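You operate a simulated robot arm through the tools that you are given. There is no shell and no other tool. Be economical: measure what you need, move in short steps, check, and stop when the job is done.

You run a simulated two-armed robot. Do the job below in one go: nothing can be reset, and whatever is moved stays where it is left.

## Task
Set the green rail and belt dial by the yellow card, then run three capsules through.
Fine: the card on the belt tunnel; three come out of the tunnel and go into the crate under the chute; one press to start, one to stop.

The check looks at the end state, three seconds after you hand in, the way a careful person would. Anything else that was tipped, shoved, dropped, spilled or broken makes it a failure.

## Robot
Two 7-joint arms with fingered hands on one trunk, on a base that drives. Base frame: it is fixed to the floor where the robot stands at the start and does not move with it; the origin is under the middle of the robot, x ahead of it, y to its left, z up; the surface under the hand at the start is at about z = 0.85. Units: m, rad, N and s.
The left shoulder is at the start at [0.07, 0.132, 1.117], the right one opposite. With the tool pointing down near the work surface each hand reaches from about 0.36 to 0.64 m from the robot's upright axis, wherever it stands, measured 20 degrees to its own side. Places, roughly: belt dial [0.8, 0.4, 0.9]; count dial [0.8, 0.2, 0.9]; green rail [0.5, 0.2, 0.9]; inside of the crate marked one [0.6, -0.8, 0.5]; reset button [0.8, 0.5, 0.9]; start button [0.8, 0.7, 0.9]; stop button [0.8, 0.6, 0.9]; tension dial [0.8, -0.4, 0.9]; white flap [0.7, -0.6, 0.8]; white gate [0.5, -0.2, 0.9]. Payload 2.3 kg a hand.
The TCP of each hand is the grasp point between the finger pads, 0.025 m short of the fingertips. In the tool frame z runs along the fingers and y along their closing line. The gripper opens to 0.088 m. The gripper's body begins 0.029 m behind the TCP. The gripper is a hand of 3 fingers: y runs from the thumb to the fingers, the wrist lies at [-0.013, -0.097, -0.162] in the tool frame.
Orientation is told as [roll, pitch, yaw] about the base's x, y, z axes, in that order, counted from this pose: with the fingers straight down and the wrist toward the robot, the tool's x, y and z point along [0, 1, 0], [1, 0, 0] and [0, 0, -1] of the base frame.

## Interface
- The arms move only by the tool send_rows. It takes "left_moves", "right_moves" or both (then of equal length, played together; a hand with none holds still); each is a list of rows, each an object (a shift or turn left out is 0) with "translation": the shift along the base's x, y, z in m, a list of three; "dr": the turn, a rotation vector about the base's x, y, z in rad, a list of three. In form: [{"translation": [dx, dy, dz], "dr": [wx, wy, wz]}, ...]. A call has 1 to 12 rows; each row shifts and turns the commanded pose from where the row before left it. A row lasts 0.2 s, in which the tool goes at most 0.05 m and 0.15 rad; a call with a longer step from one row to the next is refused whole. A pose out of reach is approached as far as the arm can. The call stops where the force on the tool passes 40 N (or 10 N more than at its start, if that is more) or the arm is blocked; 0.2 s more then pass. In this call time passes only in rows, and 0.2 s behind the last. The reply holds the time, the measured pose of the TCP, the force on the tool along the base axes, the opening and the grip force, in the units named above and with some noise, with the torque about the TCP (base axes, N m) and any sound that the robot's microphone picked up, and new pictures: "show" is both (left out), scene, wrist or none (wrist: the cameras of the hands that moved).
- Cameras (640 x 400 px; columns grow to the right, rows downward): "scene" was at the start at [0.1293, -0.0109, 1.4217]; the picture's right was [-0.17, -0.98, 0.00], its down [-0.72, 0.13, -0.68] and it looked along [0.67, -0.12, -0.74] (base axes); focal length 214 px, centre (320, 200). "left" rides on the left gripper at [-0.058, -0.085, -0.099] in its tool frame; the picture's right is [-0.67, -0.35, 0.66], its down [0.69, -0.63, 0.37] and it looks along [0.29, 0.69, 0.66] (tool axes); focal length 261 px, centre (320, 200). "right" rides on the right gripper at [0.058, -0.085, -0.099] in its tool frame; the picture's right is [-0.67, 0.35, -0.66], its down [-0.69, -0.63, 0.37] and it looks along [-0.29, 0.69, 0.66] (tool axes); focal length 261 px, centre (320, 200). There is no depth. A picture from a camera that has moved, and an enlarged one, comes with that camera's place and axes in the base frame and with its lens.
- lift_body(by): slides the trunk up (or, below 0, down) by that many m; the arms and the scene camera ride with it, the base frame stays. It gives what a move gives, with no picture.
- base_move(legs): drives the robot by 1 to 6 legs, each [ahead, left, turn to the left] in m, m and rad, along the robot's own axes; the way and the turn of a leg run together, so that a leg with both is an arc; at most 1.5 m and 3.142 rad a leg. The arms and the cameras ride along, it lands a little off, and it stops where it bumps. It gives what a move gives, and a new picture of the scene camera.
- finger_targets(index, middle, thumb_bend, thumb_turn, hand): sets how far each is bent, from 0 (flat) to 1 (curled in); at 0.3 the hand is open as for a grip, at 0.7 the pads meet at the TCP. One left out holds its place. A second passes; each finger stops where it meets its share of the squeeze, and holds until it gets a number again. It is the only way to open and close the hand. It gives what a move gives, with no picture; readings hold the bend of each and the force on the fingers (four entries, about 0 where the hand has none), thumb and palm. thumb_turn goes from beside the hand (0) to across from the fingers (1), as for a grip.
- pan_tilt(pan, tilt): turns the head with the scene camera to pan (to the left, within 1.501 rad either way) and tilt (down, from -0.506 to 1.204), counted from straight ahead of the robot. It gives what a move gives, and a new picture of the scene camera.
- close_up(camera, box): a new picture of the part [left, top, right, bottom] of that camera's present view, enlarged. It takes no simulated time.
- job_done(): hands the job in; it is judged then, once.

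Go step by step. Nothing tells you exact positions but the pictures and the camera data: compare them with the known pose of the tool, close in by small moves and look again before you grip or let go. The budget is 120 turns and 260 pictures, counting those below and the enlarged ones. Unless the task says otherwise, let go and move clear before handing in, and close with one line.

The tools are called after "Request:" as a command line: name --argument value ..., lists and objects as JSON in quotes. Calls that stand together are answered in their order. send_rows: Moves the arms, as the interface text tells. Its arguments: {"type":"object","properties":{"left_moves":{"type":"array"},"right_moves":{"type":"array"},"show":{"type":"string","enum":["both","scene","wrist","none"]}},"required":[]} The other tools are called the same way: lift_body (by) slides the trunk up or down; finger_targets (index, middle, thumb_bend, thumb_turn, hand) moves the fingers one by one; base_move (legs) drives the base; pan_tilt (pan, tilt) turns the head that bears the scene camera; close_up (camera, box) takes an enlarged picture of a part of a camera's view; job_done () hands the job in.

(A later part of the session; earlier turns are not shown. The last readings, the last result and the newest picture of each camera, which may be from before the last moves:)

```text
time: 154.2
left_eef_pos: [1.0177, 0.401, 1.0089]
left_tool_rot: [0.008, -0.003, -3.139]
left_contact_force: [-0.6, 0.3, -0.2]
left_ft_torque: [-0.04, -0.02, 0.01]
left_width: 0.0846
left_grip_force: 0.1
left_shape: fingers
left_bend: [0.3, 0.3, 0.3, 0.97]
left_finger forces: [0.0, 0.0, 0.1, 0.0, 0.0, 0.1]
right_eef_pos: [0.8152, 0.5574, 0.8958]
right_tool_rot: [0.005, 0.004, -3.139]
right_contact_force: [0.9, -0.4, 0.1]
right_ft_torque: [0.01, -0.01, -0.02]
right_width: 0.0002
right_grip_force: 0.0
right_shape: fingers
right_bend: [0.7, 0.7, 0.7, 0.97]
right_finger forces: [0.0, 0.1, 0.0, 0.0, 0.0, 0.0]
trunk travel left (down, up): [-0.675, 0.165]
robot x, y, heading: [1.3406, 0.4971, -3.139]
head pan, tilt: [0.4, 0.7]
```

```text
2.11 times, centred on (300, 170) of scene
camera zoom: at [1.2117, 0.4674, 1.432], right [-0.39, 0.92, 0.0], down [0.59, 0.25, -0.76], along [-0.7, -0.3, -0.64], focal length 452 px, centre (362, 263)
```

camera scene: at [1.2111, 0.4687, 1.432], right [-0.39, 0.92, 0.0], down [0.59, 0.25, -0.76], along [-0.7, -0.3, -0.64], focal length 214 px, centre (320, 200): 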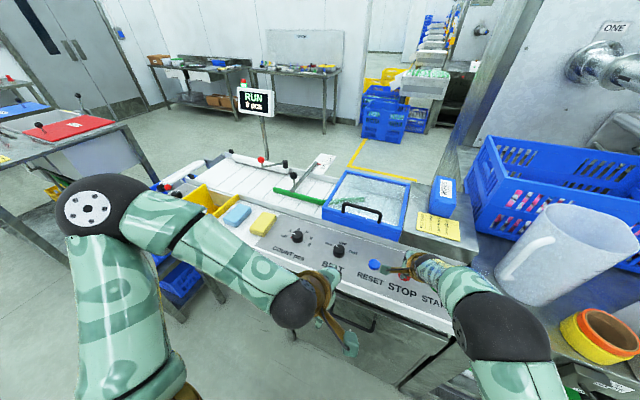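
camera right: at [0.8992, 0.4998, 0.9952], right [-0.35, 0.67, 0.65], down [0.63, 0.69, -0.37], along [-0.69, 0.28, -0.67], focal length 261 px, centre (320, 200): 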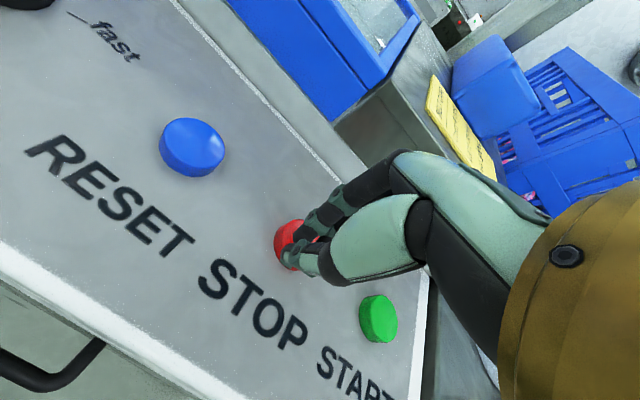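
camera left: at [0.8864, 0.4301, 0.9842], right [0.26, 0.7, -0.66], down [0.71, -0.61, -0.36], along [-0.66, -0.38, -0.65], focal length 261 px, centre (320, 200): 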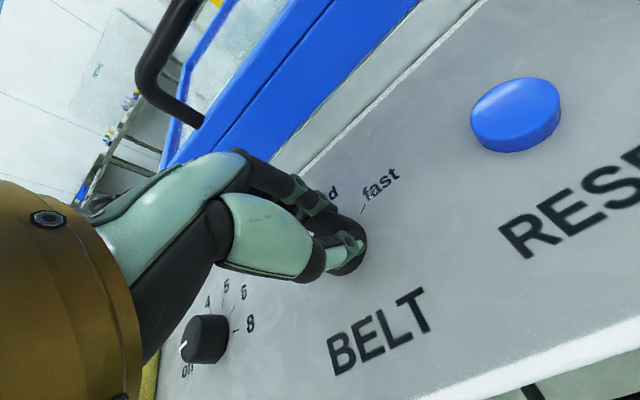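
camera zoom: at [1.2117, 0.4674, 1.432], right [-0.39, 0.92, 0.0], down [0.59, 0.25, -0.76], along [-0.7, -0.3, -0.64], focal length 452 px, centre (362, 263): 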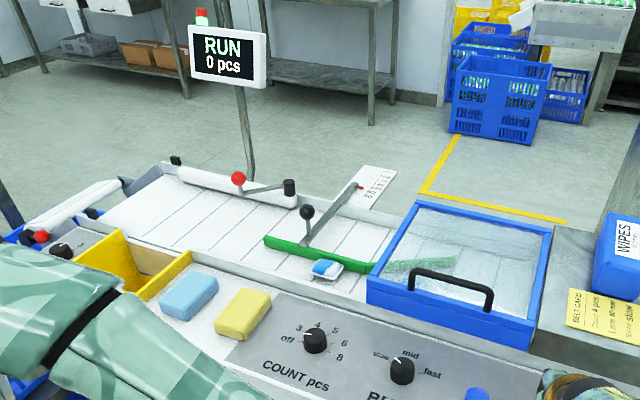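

The first capsule is out of the tunnel and in the lane. I'll track its speed.

Request:
send_rows --right_moves '[{}, {}, {}, {}]' --show "none"

Request:
close_up --camera "scene" --box '[150, 75, 450, 265]'

```text
time: 155.2
left_eef_pos: [1.0177, 0.4, 1.0086]
left_tool_rot: [0.008, -0.003, -3.138]
left_contact_force: [-0.1, -0.3, 0.4]
left_ft_torque: [-0.02, 0.01, 0.03]
left_width: 0.0848
left_grip_force: 0.0
left_shape: fingers
left_bend: [0.3, 0.3, 0.3, 0.97]
left_finger forces: [0.1, 0.0, 0.1, 0.0, 0.1, 0.0]
right_eef_pos: [0.8141, 0.5574, 0.8956]
right_tool_rot: [0.005, 0.003, -3.138]
right_contact_force: [0.6, -0.7, 0.4]
right_ft_torque: [-0.03, 0.0, -0.02]
right_width: 0.0
right_grip_force: 0.0
right_shape: fingers
right_bend: [0.7, 0.7, 0.7, 0.97]
right_finger forces: [0.1, 0.1, 0.0, 0.0, 0.1, 0.1]
trunk travel left (down, up): [-0.675, 0.165]
robot x, y, heading: [1.3426, 0.4983, -3.139]
head pan, tilt: [0.4, 0.7]
```

```text
2.11 times, centred on (300, 170) of scene
camera zoom: at [1.2117, 0.4674, 1.432], right [-0.39, 0.92, 0.0], down [0.59, 0.25, -0.76], along [-0.7, -0.3, -0.64], focal length 452 px, centre (362, 263)
```

zoom: 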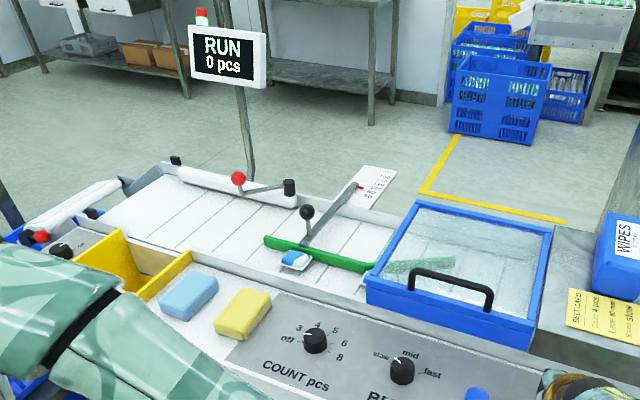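

The belt runs at about 0.07 m/s, so the first capsule reaches the end around t ≈ 162.

Request:
send_rows --right_moves '[{}, {}, {}, {}, {}, {}, {}, {}, {}, {}]' --show "none"

Request:
close_up --camera "scene" --box '[150, 75, 450, 265]'

```text
time: 157.4
left_eef_pos: [1.0177, 0.4004, 1.009]
left_tool_rot: [0.008, -0.005, -3.14]
left_contact_force: [0.2, -0.4, -0.1]
left_ft_torque: [-0.04, 0.01, 0.03]
left_width: 0.0844
left_grip_force: 0.1
left_shape: fingers
left_bend: [0.3, 0.3, 0.3, 0.97]
left_finger forces: [0.0, 0.1, 0.0, 0.0, 0.2, 0.0]
right_eef_pos: [0.8148, 0.5557, 0.8963]
right_tool_rot: [0.005, 0.005, -3.138]
right_contact_force: [0.7, 0.0, 0.3]
right_ft_torque: [-0.01, -0.02, 0.04]
right_width: 0.0001
right_grip_force: 0.0
right_shape: fingers
right_bend: [0.7, 0.7, 0.7, 0.97]
right_finger forces: [0.1, 0.0, 0.1, 0.0, 0.0, 0.0]
trunk travel left (down, up): [-0.675, 0.165]
robot x, y, heading: [1.3393, 0.4956, -3.142]
head pan, tilt: [0.4, 0.7]
```

```text
2.11 times, centred on (300, 170) of scene
camera zoom: at [1.2117, 0.4674, 1.432], right [-0.39, 0.92, 0.0], down [0.59, 0.25, -0.76], along [-0.7, -0.3, -0.64], focal length 452 px, centre (362, 263)
```

zoom: 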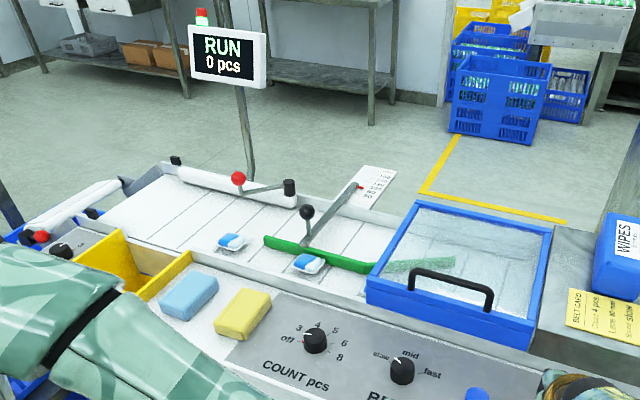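

The second capsule is about 0.19 m (2.65 s) behind. I'll keep watching.

Request:
send_rows --right_moves '[{}, {}, {}, {}, {}, {}, {}, {}, {}, {}, {}, {}]' --show "none"

Request:
close_up --camera "scene" --box '[150, 75, 450, 265]'

```text
time: 160.0
left_eef_pos: [1.017, 0.3999, 1.0082]
left_tool_rot: [0.006, -0.002, -3.137]
left_contact_force: [0.0, 0.3, 0.0]
left_ft_torque: [-0.01, -0.01, -0.04]
left_width: 0.0849
left_grip_force: 0.0
left_shape: fingers
left_bend: [0.3, 0.3, 0.3, 0.97]
left_finger forces: [0.0, 0.0, 0.0, 0.0, 0.1, 0.0]
right_eef_pos: [0.8164, 0.5573, 0.8961]
right_tool_rot: [0.006, 0.005, -3.14]
right_contact_force: [-0.3, 0.0, 0.0]
right_ft_torque: [0.01, 0.01, -0.02]
right_width: 0.0
right_grip_force: 0.0
right_shape: fingers
right_bend: [0.7, 0.7, 0.7, 0.97]
right_finger forces: [0.0, 0.1, 0.0, 0.1, 0.0, 0.1]
trunk travel left (down, up): [-0.675, 0.165]
robot x, y, heading: [1.3409, 0.4968, -3.142]
head pan, tilt: [0.4, 0.7]
```

```text
2.11 times, centred on (300, 170) of scene
camera zoom: at [1.2117, 0.4674, 1.432], right [-0.39, 0.92, 0.0], down [0.59, 0.25, -0.76], along [-0.7, -0.3, -0.64], focal length 452 px, centre (362, 263)
```

zoom: 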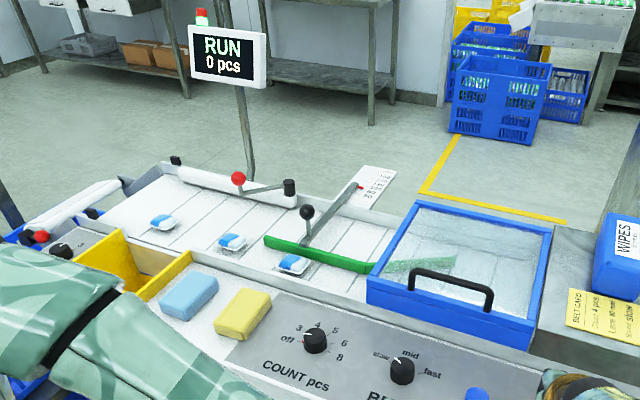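

Three are out on the belt, all feeding straight. I'll keep watching for a fourth and for the count.

Request:
send_rows --right_moves '[{}, {}, {}, {}, {}, {}, {}, {}, {}, {}, {}]' --show "none"

Request:
close_up --camera "scene" --box '[150, 75, 450, 265]'

```text
time: 162.4
left_eef_pos: [1.0164, 0.4005, 1.0083]
left_tool_rot: [0.009, -0.003, -3.138]
left_contact_force: [0.1, 0.2, -0.1]
left_ft_torque: [-0.01, -0.04, 0.01]
left_width: 0.0845
left_grip_force: 0.1
left_shape: fingers
left_bend: [0.3, 0.3, 0.3, 0.97]
left_finger forces: [0.1, 0.0, 0.0, 0.1, 0.1, 0.0]
right_eef_pos: [0.816, 0.5567, 0.896]
right_tool_rot: [0.004, 0.005, -3.138]
right_contact_force: [0.4, 0.2, -0.7]
right_ft_torque: [0.02, -0.02, 0.03]
right_width: 0.0
right_grip_force: 0.0
right_shape: fingers
right_bend: [0.7, 0.7, 0.7, 0.97]
right_finger forces: [0.1, 0.0, 0.1, 0.0, 0.0, 0.1]
trunk travel left (down, up): [-0.675, 0.165]
robot x, y, heading: [1.3403, 0.4935, -3.142]
head pan, tilt: [0.4, 0.7]
```

```text
2.11 times, centred on (300, 170) of scene
camera zoom: at [1.2117, 0.4674, 1.432], right [-0.39, 0.92, 0.0], down [0.59, 0.25, -0.76], along [-0.7, -0.3, -0.64], focal length 452 px, centre (362, 263)
```

zoom: 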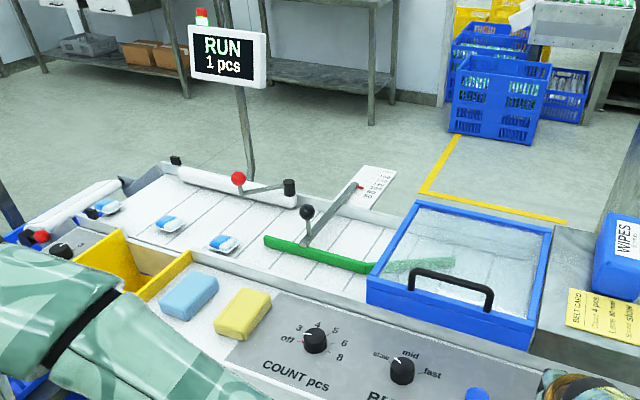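

Count shows 1 and no fourth capsule has come out so far.

Request:
send_rows --right_moves '[{}, {}, {}, {}, {}, {}, {}, {}, {}, {}]' --show "none"

Request:
close_up --camera "scene" --box '[150, 75, 450, 265]'

```text
time: 164.6
left_eef_pos: [1.0161, 0.4003, 1.0085]
left_tool_rot: [0.008, -0.004, -3.138]
left_contact_force: [-0.2, 0.4, 0.2]
left_ft_torque: [0.0, -0.02, 0.01]
left_width: 0.0845
left_grip_force: 0.1
left_shape: fingers
left_bend: [0.3, 0.3, 0.3, 0.97]
left_finger forces: [0.0, 0.0, 0.1, 0.0, 0.1, 0.1]
right_eef_pos: [0.8152, 0.5572, 0.8966]
right_tool_rot: [0.006, 0.006, -3.139]
right_contact_force: [-0.3, 0.8, 0.4]
right_ft_torque: [0.0, 0.01, 0.02]
right_width: 0.0
right_grip_force: 0.1
right_shape: fingers
right_bend: [0.7, 0.7, 0.7, 0.97]
right_finger forces: [0.0, 0.0, 0.0, 0.1, 0.0, 0.0]
trunk travel left (down, up): [-0.675, 0.165]
robot x, y, heading: [1.3386, 0.501, -3.141]
head pan, tilt: [0.4, 0.7]
```

```text
2.11 times, centred on (300, 170) of scene
camera zoom: at [1.2117, 0.4674, 1.432], right [-0.39, 0.92, 0.0], down [0.59, 0.25, -0.76], along [-0.7, -0.3, -0.64], focal length 452 px, centre (362, 263)
```

zoom: 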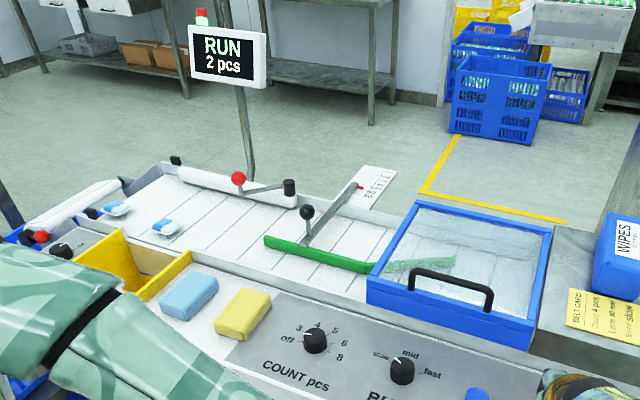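

Request:
send_rows --right_moves '[{}, {}, {}, {}, {}, {}, {}, {}, {}, {}, {}]' --show "none"

Request:
close_up --camera "scene" --box '[150, 75, 450, 265]'

```text
time: 167.0
left_eef_pos: [1.0169, 0.3999, 1.0094]
left_tool_rot: [0.009, -0.002, -3.138]
left_contact_force: [-0.6, 0.0, -0.2]
left_ft_torque: [0.02, 0.01, -0.01]
left_width: 0.0846
left_grip_force: 0.1
left_shape: fingers
left_bend: [0.3, 0.3, 0.3, 0.97]
left_finger forces: [0.0, 0.0, 0.0, 0.0, 0.1, 0.0]
right_eef_pos: [0.8154, 0.5571, 0.8959]
right_tool_rot: [0.004, 0.005, -3.139]
right_contact_force: [-0.1, 0.6, 0.0]
right_ft_torque: [0.01, -0.01, 0.0]
right_width: 0.0
right_grip_force: 0.0
right_shape: fingers
right_bend: [0.7, 0.7, 0.7, 0.97]
right_finger forces: [0.0, 0.0, 0.1, 0.1, 0.1, 0.0]
trunk travel left (down, up): [-0.675, 0.165]
robot x, y, heading: [1.3478, 0.497, -3.141]
head pan, tilt: [0.4, 0.7]
```

```text
2.11 times, centred on (300, 170) of scene
camera zoom: at [1.2117, 0.4674, 1.432], right [-0.39, 0.92, 0.0], down [0.59, 0.25, -0.76], along [-0.7, -0.3, -0.64], focal length 452 px, centre (362, 263)
```

zoom: 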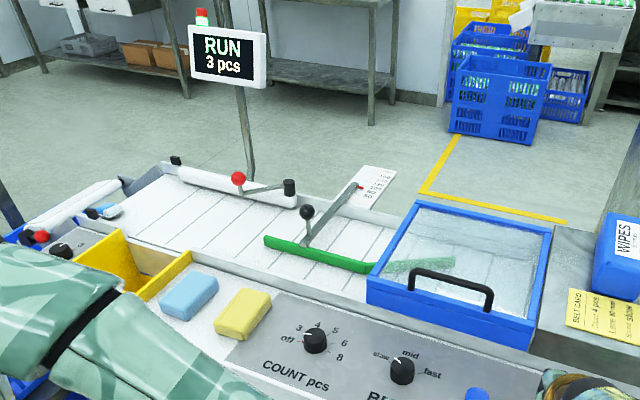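

Count 3, and the third capsule is at the belt end. I'll wait until it goes over.

Request:
send_rows --right_moves '[{}, {}, {}, {}, {}, {}]' --show "none"

Request:
close_up --camera "scene" --box '[150, 75, 450, 265]'

```text
time: 168.4
left_eef_pos: [1.0178, 0.4008, 1.0085]
left_tool_rot: [0.01, -0.003, -3.139]
left_contact_force: [-0.1, 0.3, -0.1]
left_ft_torque: [0.01, 0.01, -0.01]
left_width: 0.0845
left_grip_force: 0.0
left_shape: fingers
left_bend: [0.3, 0.3, 0.3, 0.97]
left_finger forces: [0.0, 0.0, 0.0, 0.1, 0.0, 0.0]
right_eef_pos: [0.816, 0.5565, 0.8955]
right_tool_rot: [0.007, 0.005, -3.138]
right_contact_force: [0.1, 0.3, 0.4]
right_ft_torque: [-0.01, 0.07, 0.0]
right_width: 0.0
right_grip_force: 0.0
right_shape: fingers
right_bend: [0.7, 0.7, 0.7, 0.97]
right_finger forces: [0.0, 0.0, 0.1, 0.0, 0.0, 0.0]
trunk travel left (down, up): [-0.675, 0.165]
robot x, y, heading: [1.3398, 0.4944, -3.137]
head pan, tilt: [0.4, 0.7]
```

```text
2.11 times, centred on (300, 170) of scene
camera zoom: at [1.2117, 0.4674, 1.432], right [-0.39, 0.92, 0.0], down [0.59, 0.25, -0.76], along [-0.7, -0.3, -0.64], focal length 452 px, centre (362, 263)
```

zoom: 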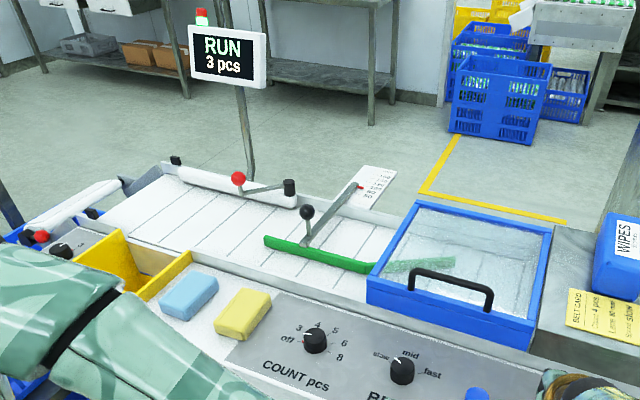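

The third has gone over the end. I'll press STOP.

Request:
send_rows --right_moves '[{"translation": [0, 0, -0.005]}, {"translation": [0, 0, -0.004]}, {"translation": [0, 0, -0.004]}]' --show "none"

Request:
close_up --camera "scene" --box '[230, 75, 290, 125]'

```text
time: 169.2
left_eef_pos: [1.0171, 0.4007, 1.0087]
left_tool_rot: [0.009, -0.003, -3.138]
left_contact_force: [-0.2, 0.4, 0.3]
left_ft_torque: [0.03, 0.03, 0.01]
left_width: 0.0846
left_grip_force: 0.0
left_shape: fingers
left_bend: [0.3, 0.3, 0.3, 0.97]
left_finger forces: [0.1, 0.1, 0.0, 0.1, 0.1, 0.1]
right_eef_pos: [0.8146, 0.5583, 0.8835]
right_tool_rot: [0.007, 0.001, -3.138]
right_contact_force: [-0.5, 0.6, 4.0]
right_ft_torque: [-0.02, -0.01, -0.01]
right_width: 0.0001
right_grip_force: 1.8
right_shape: fingers
right_bend: [0.7, 0.7, 0.7, 0.97]
right_finger forces: [2.4, 0.9, 0.0, 0.1, 0.0, 0.0]
trunk travel left (down, up): [-0.675, 0.165]
robot x, y, heading: [1.3392, 0.4996, -3.14]
head pan, tilt: [0.4, 0.7]
heard: click
```

```text
8.00 times, centred on (260, 100) of scene
camera zoom: at [1.2126, 0.4676, 1.4322], right [-0.39, 0.92, 0.0], down [0.59, 0.25, -0.77], along [-0.7, -0.3, -0.64], focal length 1716 px, centre (800, 1000)
```

zoom: 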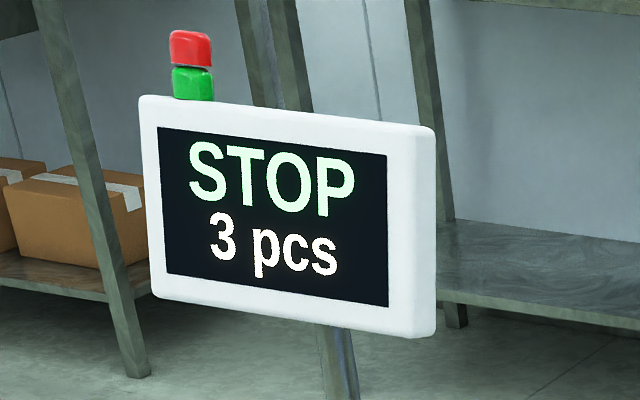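

The display shows STOP, 3 pcs. I'll lift the hand clear, back off, and check the crate.

Request:
send_rows --right_moves '[{"translation": [0, 0, 0.04]}, {"translation": [0, 0, 0.045]}, {"translation": [0, 0, 0.045]}, {"translation": [0.04, 0, 0.02]}, {"translation": [0.045, 0, 0.02]}, {"translation": [0.045, 0, 0.02]}]' --show "none"

Request:
base_move --legs '[[-0.3, 0, 0], [0, 0.87, 0]]'

Request:
pan_tilt --pan 0.25 --tilt 0.65

Request:
close_up --camera "scene" --box '[220, 130, 400, 280]'

```text
time: 170.6
left_eef_pos: [1.0177, 0.4017, 1.0077]
left_tool_rot: [0.011, -0.007, -3.139]
left_contact_force: [0.0, 0.7, 0.4]
left_ft_torque: [0.03, 0.0, -0.01]
left_width: 0.0846
left_grip_force: 0.1
left_shape: fingers
left_bend: [0.3, 0.3, 0.3, 0.97]
left_finger forces: [0.0, 0.0, 0.0, 0.1, 0.0, 0.1]
right_eef_pos: [0.9439, 0.5603, 1.0691]
right_tool_rot: [0.009, 0.012, -3.137]
right_contact_force: [-1.3, 0.4, 0.0]
right_ft_torque: [-0.01, 0.0, 0.03]
right_width: 0.0
right_grip_force: 0.0
right_shape: fingers
right_bend: [0.7, 0.7, 0.7, 0.97]
right_finger forces: [0.0, 0.0, 0.1, 0.1, 0.0, 0.1]
right hand out of reach, approached as far as the arm can: row 6
trunk travel left (down, up): [-0.675, 0.165]
robot x, y, heading: [1.3369, 0.4964, -3.144]
head pan, tilt: [0.4, 0.7]
```

```text
time: 176.9
left_eef_pos: [1.3139, -0.4652, 1.0083]
left_tool_rot: [0.01, -0.003, 3.136]
left_contact_force: [0.2, -0.8, 0.6]
left_ft_torque: [-0.03, 0.01, 0.0]
left_width: 0.0846
left_grip_force: 0.1
left_shape: fingers
left_bend: [0.3, 0.3, 0.3, 0.97]
left_finger forces: [0.0, 0.0, 0.0, 0.1, 0.0, 0.1]
right_eef_pos: [1.2387, -0.3043, 1.0681]
right_tool_rot: [0.006, 0.015, 3.136]
right_contact_force: [-0.6, 0.2, 1.2]
right_ft_torque: [0.02, 0.0, 0.0]
right_width: 0.0001
right_grip_force: 0.0
right_shape: fingers
right_bend: [0.7, 0.7, 0.7, 0.97]
right_finger forces: [0.0, 0.0, 0.0, 0.0, 0.0, 0.1]
trunk travel left (down, up): [-0.675, 0.165]
robot x, y, heading: [1.6362, -0.3721, 3.133]
head pan, tilt: [0.4, 0.7]
camera scene: at [1.5079, -0.4004, 1.4321], right [-0.38, 0.92, 0.0], down [0.6, 0.25, -0.76], along [-0.71, -0.29, -0.64], focal length 214 px, centre (320, 200)
```

scene: 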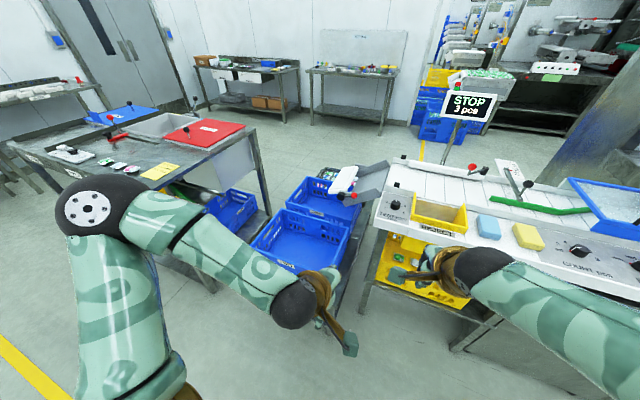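

```text
time: 177.6
left_eef_pos: [1.3121, -0.4665, 1.0077]
left_tool_rot: [0.008, -0.002, 3.135]
left_contact_force: [-0.2, 0.0, 0.0]
left_ft_torque: [0.0, -0.02, 0.0]
left_width: 0.0847
left_grip_force: 0.0
left_shape: fingers
left_bend: [0.3, 0.3, 0.3, 0.97]
left_finger forces: [0.0, 0.0, 0.0, 0.0, 0.0, 0.1]
right_eef_pos: [1.2387, -0.305, 1.0692]
right_tool_rot: [0.005, 0.015, 3.137]
right_contact_force: [0.0, 0.1, -0.9]
right_ft_torque: [0.01, 0.02, -0.06]
right_width: 0.0
right_grip_force: 0.0
right_shape: fingers
right_bend: [0.7, 0.7, 0.7, 0.97]
right_finger forces: [0.1, 0.0, 0.1, 0.0, 0.1, 0.1]
trunk travel left (down, up): [-0.675, 0.165]
robot x, y, heading: [1.638, -0.3713, 3.137]
head pan, tilt: [0.25, 0.649]
camera scene: at [1.5021, -0.3896, 1.4364], right [-0.24, 0.97, 0.0], down [0.59, 0.14, -0.8], along [-0.77, -0.19, -0.6], focal length 214 px, centre (320, 200)
```

scene: 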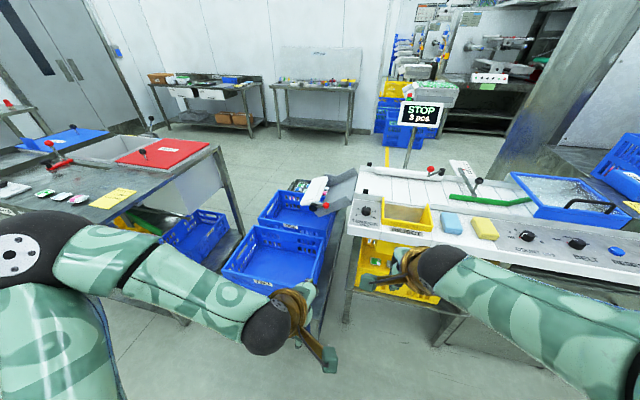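

```text
2.67 times, centred on (310, 205) of scene
camera zoom: at [1.5021, -0.3896, 1.4364], right [-0.24, 0.97, 0.0], down [0.59, 0.14, -0.8], along [-0.77, -0.19, -0.6], focal length 572 px, centre (347, 187)
```

zoom: 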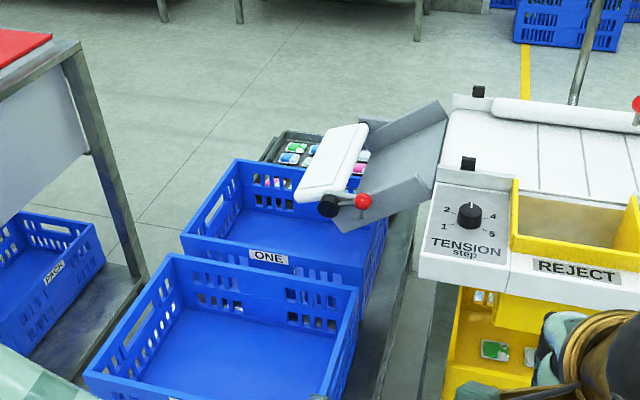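

I can't see the capsules yet; they may be hidden by the crate wall or the flap. I'll raise the trunk and look from further along.

Request:
lift_body --by 0.16

Request:
base_move --legs '[[0, 0.45, 0]]'

Request:
pan_tilt --pan -0.05 --tilt 0.8

Request:
close_up --camera "scene" --box '[240, 100, 400, 220]'

```text
time: 179.4
left_eef_pos: [1.3127, -0.4666, 1.1683]
left_tool_rot: [0.009, -0.003, 3.134]
left_contact_force: [0.5, 0.4, -1.3]
left_ft_torque: [0.05, 0.01, -0.05]
left_width: 0.0848
left_grip_force: 0.1
left_shape: fingers
left_bend: [0.3, 0.3, 0.3, 0.97]
left_finger forces: [0.1, 0.0, 0.0, 0.1, 0.0, 0.0]
right_eef_pos: [1.2403, -0.3051, 1.2279]
right_tool_rot: [0.005, 0.014, 3.137]
right_contact_force: [0.8, 0.1, -0.4]
right_ft_torque: [-0.01, -0.01, 0.0]
right_width: 0.0
right_grip_force: 0.0
right_shape: fingers
right_bend: [0.7, 0.7, 0.7, 0.97]
right_finger forces: [0.0, 0.0, 0.1, 0.0, 0.0, 0.0]
trunk travel left (down, up): [-0.835, 0.005]
robot x, y, heading: [1.6358, -0.37, 3.134]
head pan, tilt: [0.25, 0.649]
```

```text
time: 182.1
left_eef_pos: [1.3064, -0.9124, 1.1683]
left_tool_rot: [0.012, -0.003, 3.129]
left_contact_force: [0.3, 0.0, -0.9]
left_ft_torque: [-0.01, 0.01, -0.01]
left_width: 0.0844
left_grip_force: 0.0
left_shape: fingers
left_bend: [0.3, 0.3, 0.3, 0.97]
left_finger forces: [0.1, 0.1, 0.0, 0.1, 0.1, 0.0]
right_eef_pos: [1.2333, -0.7511, 1.2281]
right_tool_rot: [0.008, 0.015, 3.128]
right_contact_force: [-0.5, -0.8, -0.4]
right_ft_torque: [-0.02, -0.04, -0.01]
right_width: 0.0
right_grip_force: 0.0
right_shape: fingers
right_bend: [0.7, 0.7, 0.7, 0.97]
right_finger forces: [0.1, 0.0, 0.0, 0.1, 0.1, 0.1]
trunk travel left (down, up): [-0.835, 0.005]
robot x, y, heading: [1.63, -0.8198, 3.125]
head pan, tilt: [0.25, 0.649]
camera scene: at [1.4966, -0.8361, 1.5964], right [-0.23, 0.97, 0.0], down [0.59, 0.14, -0.8], along [-0.77, -0.19, -0.6], focal length 214 px, centre (320, 200)
```

scene: 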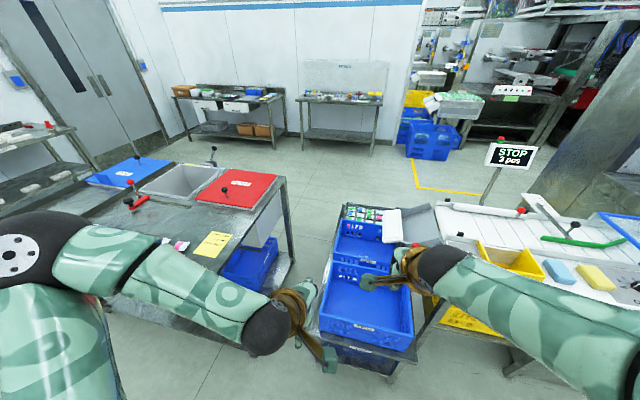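

```text
time: 182.9
left_eef_pos: [1.3074, -0.9148, 1.1689]
left_tool_rot: [0.01, -0.003, 3.127]
left_contact_force: [-0.6, -0.8, -0.1]
left_ft_torque: [-0.02, 0.0, 0.01]
left_width: 0.0846
left_grip_force: 0.1
left_shape: fingers
left_bend: [0.3, 0.3, 0.3, 0.97]
left_finger forces: [0.0, 0.1, 0.1, 0.1, 0.0, 0.1]
right_eef_pos: [1.2333, -0.7544, 1.2288]
right_tool_rot: [0.006, 0.016, 3.127]
right_contact_force: [0.1, 0.7, -0.2]
right_ft_torque: [0.01, 0.01, 0.02]
right_width: 0.0001
right_grip_force: 0.1
right_shape: fingers
right_bend: [0.7, 0.7, 0.7, 0.97]
right_finger forces: [0.0, 0.1, 0.0, 0.1, 0.0, 0.0]
trunk travel left (down, up): [-0.835, 0.005]
robot x, y, heading: [1.6297, -0.8216, 3.125]
head pan, tilt: [-0.051, 0.799]
camera scene: at [1.5005, -0.8137, 1.5838], right [0.07, 1.0, 0.0], down [0.72, -0.05, -0.7], along [-0.7, 0.05, -0.72], focal length 214 px, centre (320, 200)
```

scene: 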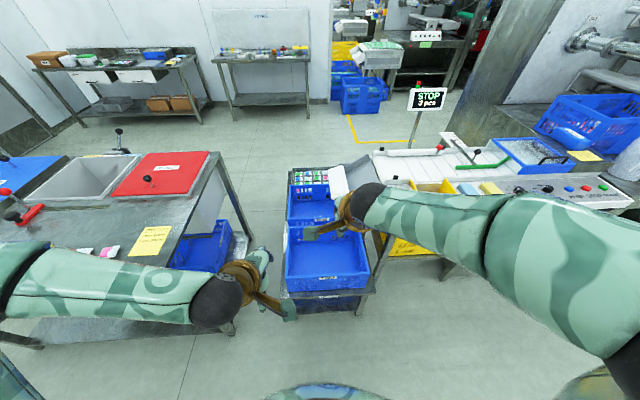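

```text
3.33 times, centred on (320, 160) of scene
camera zoom: at [1.5005, -0.8137, 1.5838], right [0.07, 1.0, 0.0], down [0.72, -0.05, -0.7], along [-0.7, 0.05, -0.72], focal length 715 px, centre (320, 333)
```

zoom: 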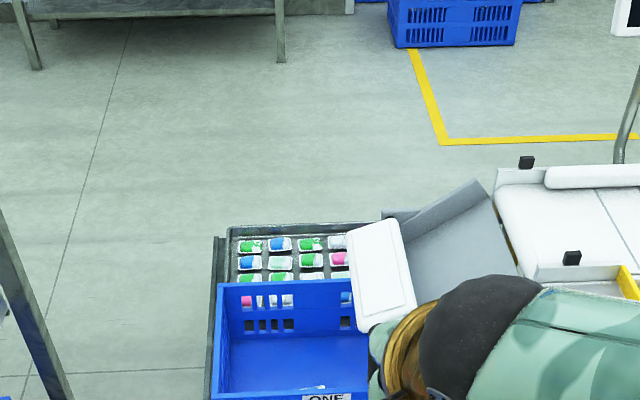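

Request:
send_rows --right_moves '[{"translation": [0.01, 0.045, 0.01]}, {"translation": [0.01, 0.045, 0.01]}, {"translation": [0.01, 0.045, 0.01]}, {"translation": [0.01, 0.045, 0.01]}]' --show "none"

Request:
base_move --legs '[[0.15, 0.1, 0]]'

Request:
close_up --camera "scene" --box '[270, 160, 430, 280]'

```text
time: 183.9
left_eef_pos: [1.3068, -0.9119, 1.168]
left_tool_rot: [0.01, -0.004, 3.128]
left_contact_force: [-0.8, 0.1, -0.1]
left_ft_torque: [0.0, 0.01, 0.01]
left_width: 0.0844
left_grip_force: 0.0
left_shape: fingers
left_bend: [0.3, 0.3, 0.3, 0.97]
left_finger forces: [0.0, 0.0, 0.0, 0.0, 0.0, 0.1]
right_eef_pos: [1.2756, -0.5712, 1.2696]
right_tool_rot: [0.006, 0.011, 3.128]
right_contact_force: [0.5, 0.1, 0.2]
right_ft_torque: [-0.04, -0.01, 0.0]
right_width: 0.0001
right_grip_force: 0.0
right_shape: fingers
right_bend: [0.7, 0.7, 0.7, 0.97]
right_finger forces: [0.1, 0.1, 0.1, 0.1, 0.0, 0.1]
trunk travel left (down, up): [-0.835, 0.005]
robot x, y, heading: [1.629, -0.824, 3.129]
head pan, tilt: [-0.051, 0.799]
```

```text
time: 185.5
left_eef_pos: [1.1554, -1.0083, 1.1691]
left_tool_rot: [0.011, -0.006, 3.124]
left_contact_force: [0.6, 0.3, 0.0]
left_ft_torque: [0.0, 0.03, -0.01]
left_width: 0.0846
left_grip_force: 0.1
left_shape: fingers
left_bend: [0.3, 0.3, 0.3, 0.97]
left_finger forces: [0.0, 0.0, 0.1, 0.0, 0.0, 0.1]
right_eef_pos: [1.127, -0.6674, 1.2695]
right_tool_rot: [0.007, 0.011, 3.125]
right_contact_force: [0.7, 0.2, 0.3]
right_ft_torque: [-0.02, 0.0, -0.01]
right_width: 0.0001
right_grip_force: 0.0
right_shape: fingers
right_bend: [0.7, 0.7, 0.7, 0.97]
right_finger forces: [0.0, 0.0, 0.0, 0.1, 0.0, 0.1]
trunk travel left (down, up): [-0.835, 0.005]
robot x, y, heading: [1.4755, -0.9182, 3.12]
head pan, tilt: [-0.051, 0.799]
camera scene: at [1.3512, -0.9073, 1.5842], right [0.07, 1.0, 0.0], down [0.71, -0.05, -0.7], along [-0.7, 0.05, -0.72], focal length 214 px, centre (320, 200)
```

scene: 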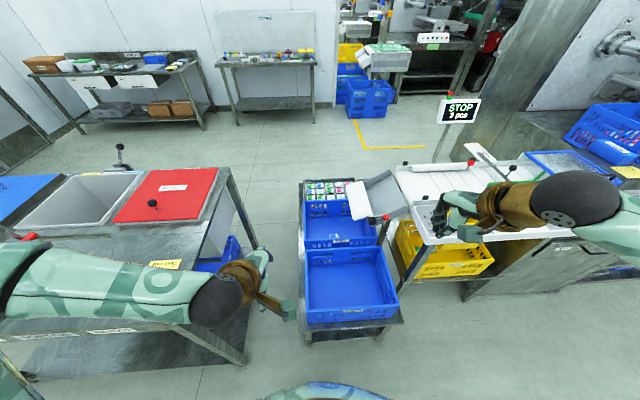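

```text
3.33 times, centred on (350, 220) of scene
camera zoom: at [1.3512, -0.9073, 1.5842], right [0.07, 1.0, 0.0], down [0.71, -0.05, -0.7], along [-0.7, 0.05, -0.72], focal length 715 px, centre (220, 133)
```

zoom: 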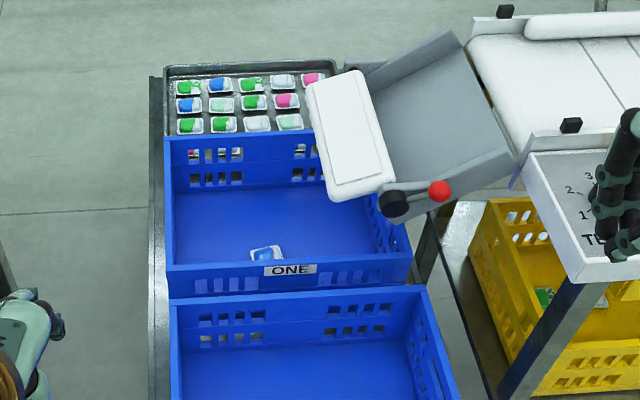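

One capsule is visible in crate ONE. I'll look with the right wrist camera for the other two.

Request:
close_up --camera "right" --box '[60, 60, 380, 260]'

Request:
close_up --camera "scene" --box '[300, 195, 390, 250]'

```text
2.00 times, centred on (220, 160) of right
camera zoom: at [1.2078, -0.7268, 1.3698], right [-0.34, 0.68, 0.65], down [0.65, 0.67, -0.36], along [-0.68, 0.29, -0.67], focal length 521 px, centre (520, 280)
```

zoom: 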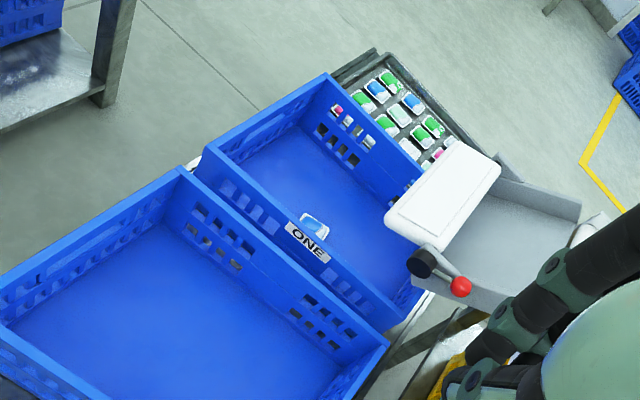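

```text
7.11 times, centred on (345, 222) of scene
camera zoom: at [1.3512, -0.9073, 1.5842], right [0.07, 1.0, 0.0], down [0.71, -0.05, -0.7], along [-0.7, 0.05, -0.72], focal length 1525 px, centre (142, 40)
```

zoom: 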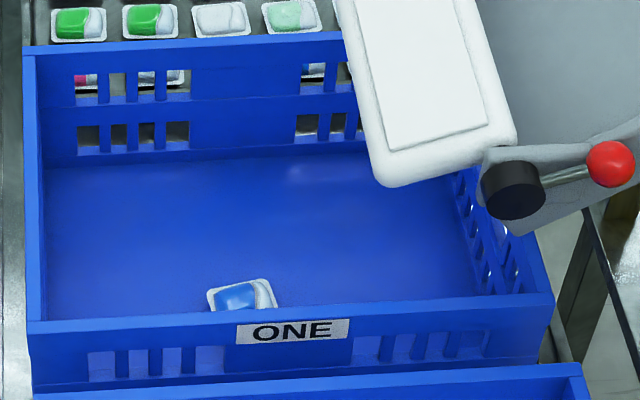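

Only one is visible; the near wall may hide the others. I'll extend the right hand for a steeper view.

Request:
send_rows --right_moves '[{"translation": [-0.045, -0.015, 0]}, {"translation": [-0.045, -0.015, 0]}, {"translation": [-0.045, -0.015, 0]}, {"translation": [-0.045, -0.015, 0]}]' --show "wrist"

Request:
close_up --camera "right" --box '[0, 40, 320, 240]'

```text
time: 186.5
left_eef_pos: [1.15, -1.0104, 1.1669]
left_tool_rot: [0.008, -0.002, 3.124]
left_contact_force: [-0.5, -0.8, -0.1]
left_ft_torque: [0.06, -0.04, 0.03]
left_width: 0.0845
left_grip_force: 0.2
left_shape: fingers
left_bend: [0.3, 0.3, 0.3, 0.97]
left_finger forces: [0.0, 0.1, 0.0, 0.0, 0.0, 0.1]
right_eef_pos: [0.9419, -0.7308, 1.2677]
right_tool_rot: [0.005, 0.017, 3.126]
right_contact_force: [-0.3, -0.5, 0.3]
right_ft_torque: [-0.04, -0.04, 0.01]
right_width: 0.0
right_grip_force: 0.0
right_shape: fingers
right_bend: [0.7, 0.7, 0.7, 0.97]
right_finger forces: [0.1, 0.0, 0.0, 0.1, 0.0, 0.1]
trunk travel left (down, up): [-0.835, 0.005]
robot x, y, heading: [1.4744, -0.9228, 3.116]
head pan, tilt: [-0.051, 0.799]
camera right: at [1.0236, -0.791, 1.3672], right [-0.35, 0.68, 0.65], down [0.65, 0.67, -0.36], along [-0.68, 0.29, -0.67], focal length 261 px, centre (320, 200)
```

right: 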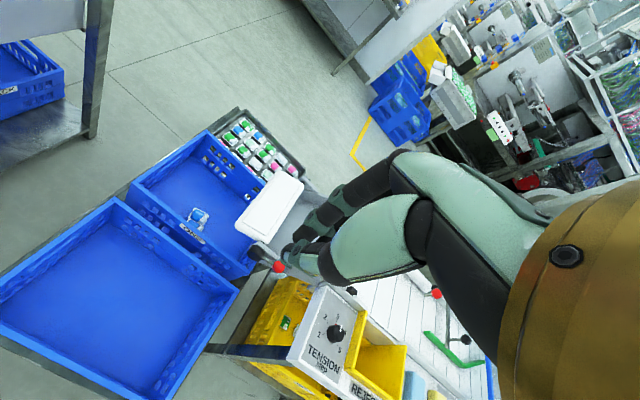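

```text
2.00 times, centred on (160, 140) of right
camera zoom: at [1.0236, -0.791, 1.3672], right [-0.35, 0.68, 0.65], down [0.65, 0.67, -0.36], along [-0.68, 0.29, -0.67], focal length 521 px, centre (640, 320)
```

zoom: 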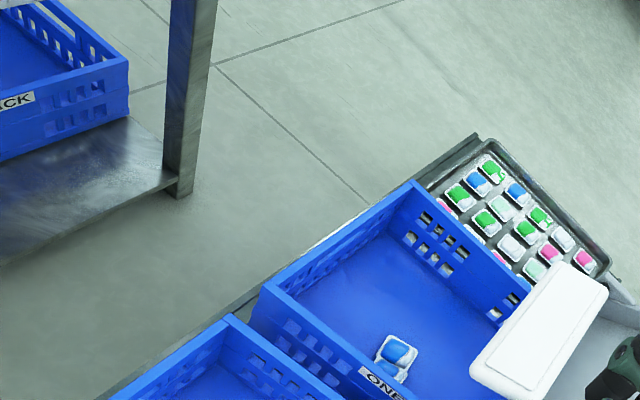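

Request:
close_up --camera "right" --box '[150, 180, 270, 270]'

Request:
send_rows --right_moves '[{"translation": [-0.03, 0.02, 0]}, {"translation": [-0.03, 0.03, 0]}, {"translation": [-0.02, 0.03, 0]}]' --show "none"

Request:
close_up --camera "right" --box '[120, 140, 280, 280]'

```text
4.44 times, centred on (210, 225) of right
camera zoom: at [1.0236, -0.791, 1.3672], right [-0.35, 0.68, 0.65], down [0.65, 0.67, -0.36], along [-0.68, 0.29, -0.67], focal length 1158 px, centre (809, 89)
```

zoom: 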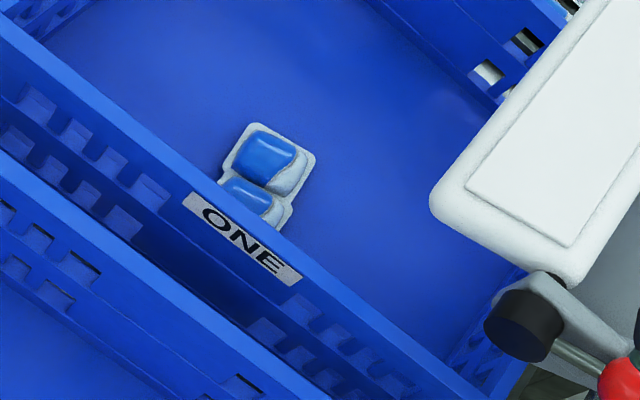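

```text
time: 187.3
left_eef_pos: [1.1533, -1.0096, 1.1696]
left_tool_rot: [0.012, -0.006, 3.121]
left_contact_force: [0.0, -0.3, 1.4]
left_ft_torque: [0.02, -0.01, 0.02]
left_width: 0.0845
left_grip_force: 0.1
left_shape: fingers
left_bend: [0.3, 0.3, 0.3, 0.97]
left_finger forces: [0.0, 0.0, 0.0, 0.1, 0.1, 0.0]
right_eef_pos: [0.904, -0.6816, 1.2561]
right_tool_rot: [0.006, 0.015, 3.125]
right_contact_force: [0.7, 0.1, -0.4]
right_ft_torque: [-0.01, 0.02, 0.01]
right_width: 0.0
right_grip_force: 0.0
right_shape: fingers
right_bend: [0.7, 0.7, 0.7, 0.97]
right_finger forces: [0.1, 0.1, 0.0, 0.1, 0.1, 0.2]
right hand out of reach, approached as far as the arm can: row 2, 3
trunk travel left (down, up): [-0.835, 0.005]
robot x, y, heading: [1.4799, -0.9202, 3.124]
head pan, tilt: [-0.051, 0.799]
```

```text
2.86 times, centred on (200, 210) of right
camera zoom: at [0.9858, -0.741, 1.3566], right [-0.35, 0.68, 0.65], down [0.65, 0.67, -0.36], along [-0.68, 0.29, -0.67], focal length 745 px, centre (663, 171)
```

zoom: 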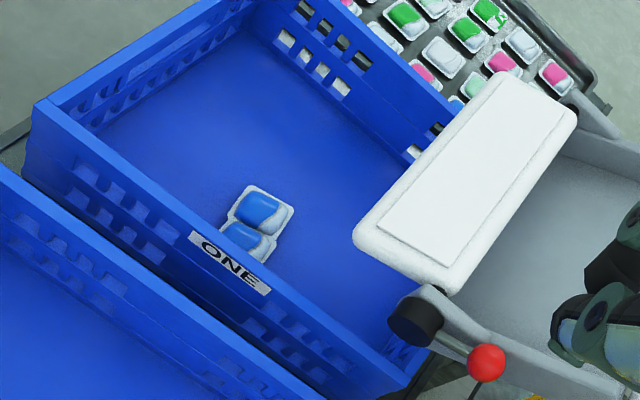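

Two capsules lie side by side, and the third may be hidden by the wall or flap. I'll tilt the hand so the camera looks more straight down.

Request:
send_rows --right_moves '[{"dr": [0, -0.13, 0], "translation": [0, -0.02, 0]}, {"dr": [0, -0.13, 0], "translation": [0, -0.02, 0]}, {"dr": [0, -0.13, 0], "translation": [0, -0.02, 0]}, {"dr": [0, -0.13, 0], "translation": [0, -0.02, 0]}]' --show "wrist"

```text
time: 188.3
left_eef_pos: [1.1526, -1.0121, 1.1684]
left_tool_rot: [0.009, -0.002, 3.122]
left_contact_force: [0.2, 0.5, 0.2]
left_ft_torque: [-0.03, 0.0, -0.03]
left_width: 0.0845
left_grip_force: 0.1
left_shape: fingers
left_bend: [0.3, 0.3, 0.3, 0.97]
left_finger forces: [0.1, 0.0, 0.0, 0.0, 0.0, 0.0]
right_eef_pos: [1.0018, -0.8053, 1.2374]
right_tool_rot: [-0.005, 0.537, 3.121]
right_contact_force: [0.2, 0.3, -0.5]
right_ft_torque: [0.05, 0.01, 0.0]
right_width: 0.0
right_grip_force: 0.0
right_shape: fingers
right_bend: [0.7, 0.7, 0.7, 0.97]
right_finger forces: [0.0, 0.0, 0.0, 0.0, 0.0, 0.0]
right hand out of reach, approached as far as the arm can: row 1, 2, 3, 4
trunk travel left (down, up): [-0.835, 0.005]
robot x, y, heading: [1.4751, -0.9196, 3.122]
head pan, tilt: [-0.051, 0.799]
camera right: at [1.0221, -0.8649, 1.3659], right [-0.62, 0.68, 0.39], down [0.74, 0.67, 0.01], along [-0.26, 0.29, -0.92], focal length 261 px, centre (320, 200)
```

right: 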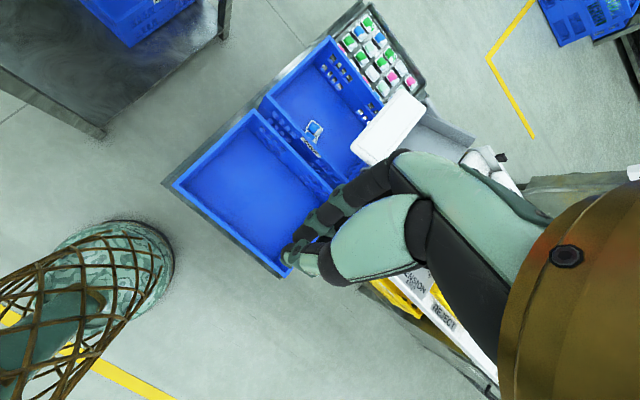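

I'll move a bit closer and to the right to get above the crate.

Request:
base_move --legs '[[0.13, -0.1, 0]]'

Request:
close_up --camera "right" --box '[200, 20, 440, 220]'

Request:
close_up --camera "scene" --box '[270, 160, 430, 280]'

```text
time: 189.7
left_eef_pos: [1.0276, -0.9101, 1.1694]
left_tool_rot: [0.006, -0.008, 3.123]
left_contact_force: [0.1, 0.0, -0.2]
left_ft_torque: [-0.02, 0.03, 0.04]
left_width: 0.0847
left_grip_force: 0.1
left_shape: fingers
left_bend: [0.3, 0.3, 0.3, 0.97]
left_finger forces: [0.0, 0.0, 0.0, 0.0, 0.1, 0.0]
right_eef_pos: [0.8764, -0.7027, 1.2373]
right_tool_rot: [-0.006, 0.532, 3.119]
right_contact_force: [-0.2, 0.7, 0.4]
right_ft_torque: [0.02, 0.03, 0.0]
right_width: 0.0
right_grip_force: 0.0
right_shape: fingers
right_bend: [0.7, 0.7, 0.7, 0.97]
right_finger forces: [0.0, 0.0, 0.0, 0.1, 0.0, 0.0]
trunk travel left (down, up): [-0.835, 0.005]
robot x, y, heading: [1.3453, -0.8175, 3.121]
head pan, tilt: [-0.051, 0.799]
camera scene: at [1.2226, -0.8101, 1.5842], right [0.07, 1.0, 0.0], down [0.71, -0.05, -0.7], along [-0.7, 0.05, -0.72], focal length 214 px, centre (320, 200)
```

scene: 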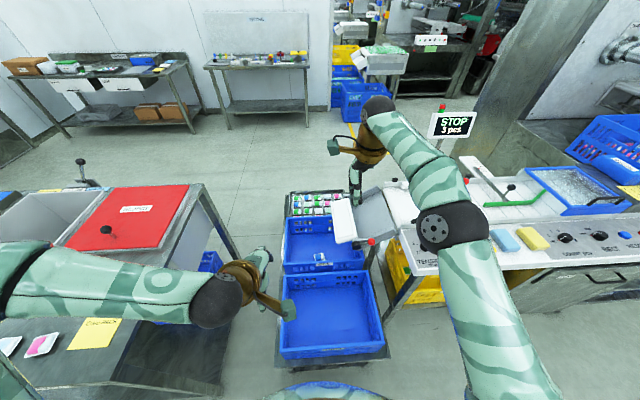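

```text
2.00 times, centred on (320, 120) of right
camera zoom: at [0.8969, -0.7629, 1.3669], right [-0.62, 0.68, 0.39], down [0.74, 0.67, 0.01], along [-0.26, 0.3, -0.92], focal length 521 px, centre (320, 360)
```

zoom: 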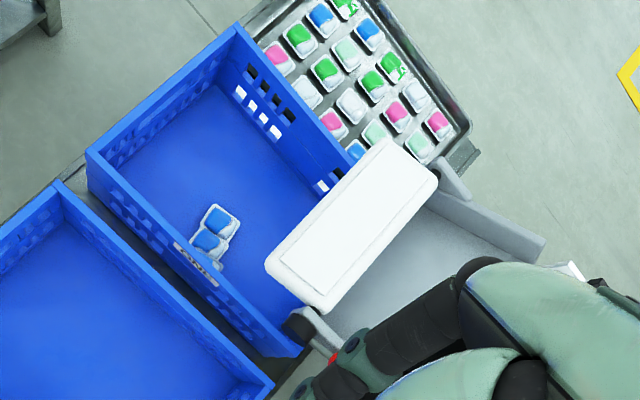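

```text
3.33 times, centred on (350, 220) of scene
camera zoom: at [1.2226, -0.8101, 1.5842], right [0.07, 1.0, 0.0], down [0.71, -0.05, -0.7], along [-0.7, 0.05, -0.72], focal length 715 px, centre (220, 133)
```

zoom: 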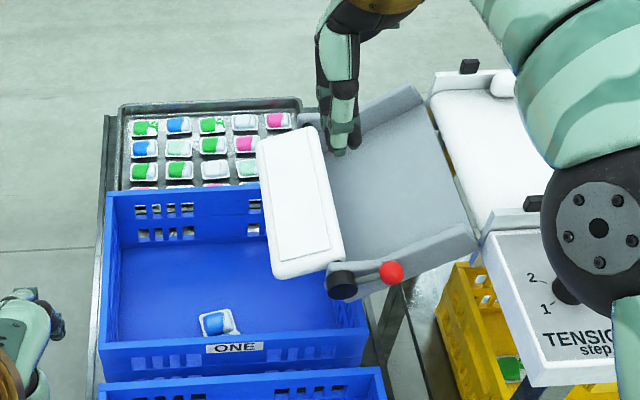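

Request:
close_up --camera "right" --box '[280, 110, 330, 160]'

```text
8.00 times, centred on (305, 135) of right
camera zoom: at [0.8969, -0.7629, 1.3669], right [-0.62, 0.68, 0.39], down [0.74, 0.67, 0.01], along [-0.26, 0.3, -0.92], focal length 2085 px, centre (440, 720)
```

zoom: 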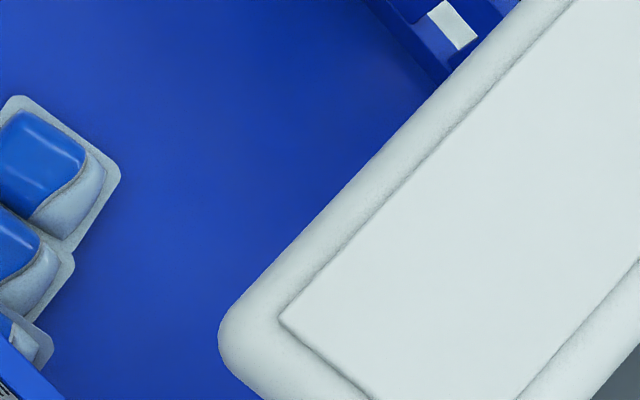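

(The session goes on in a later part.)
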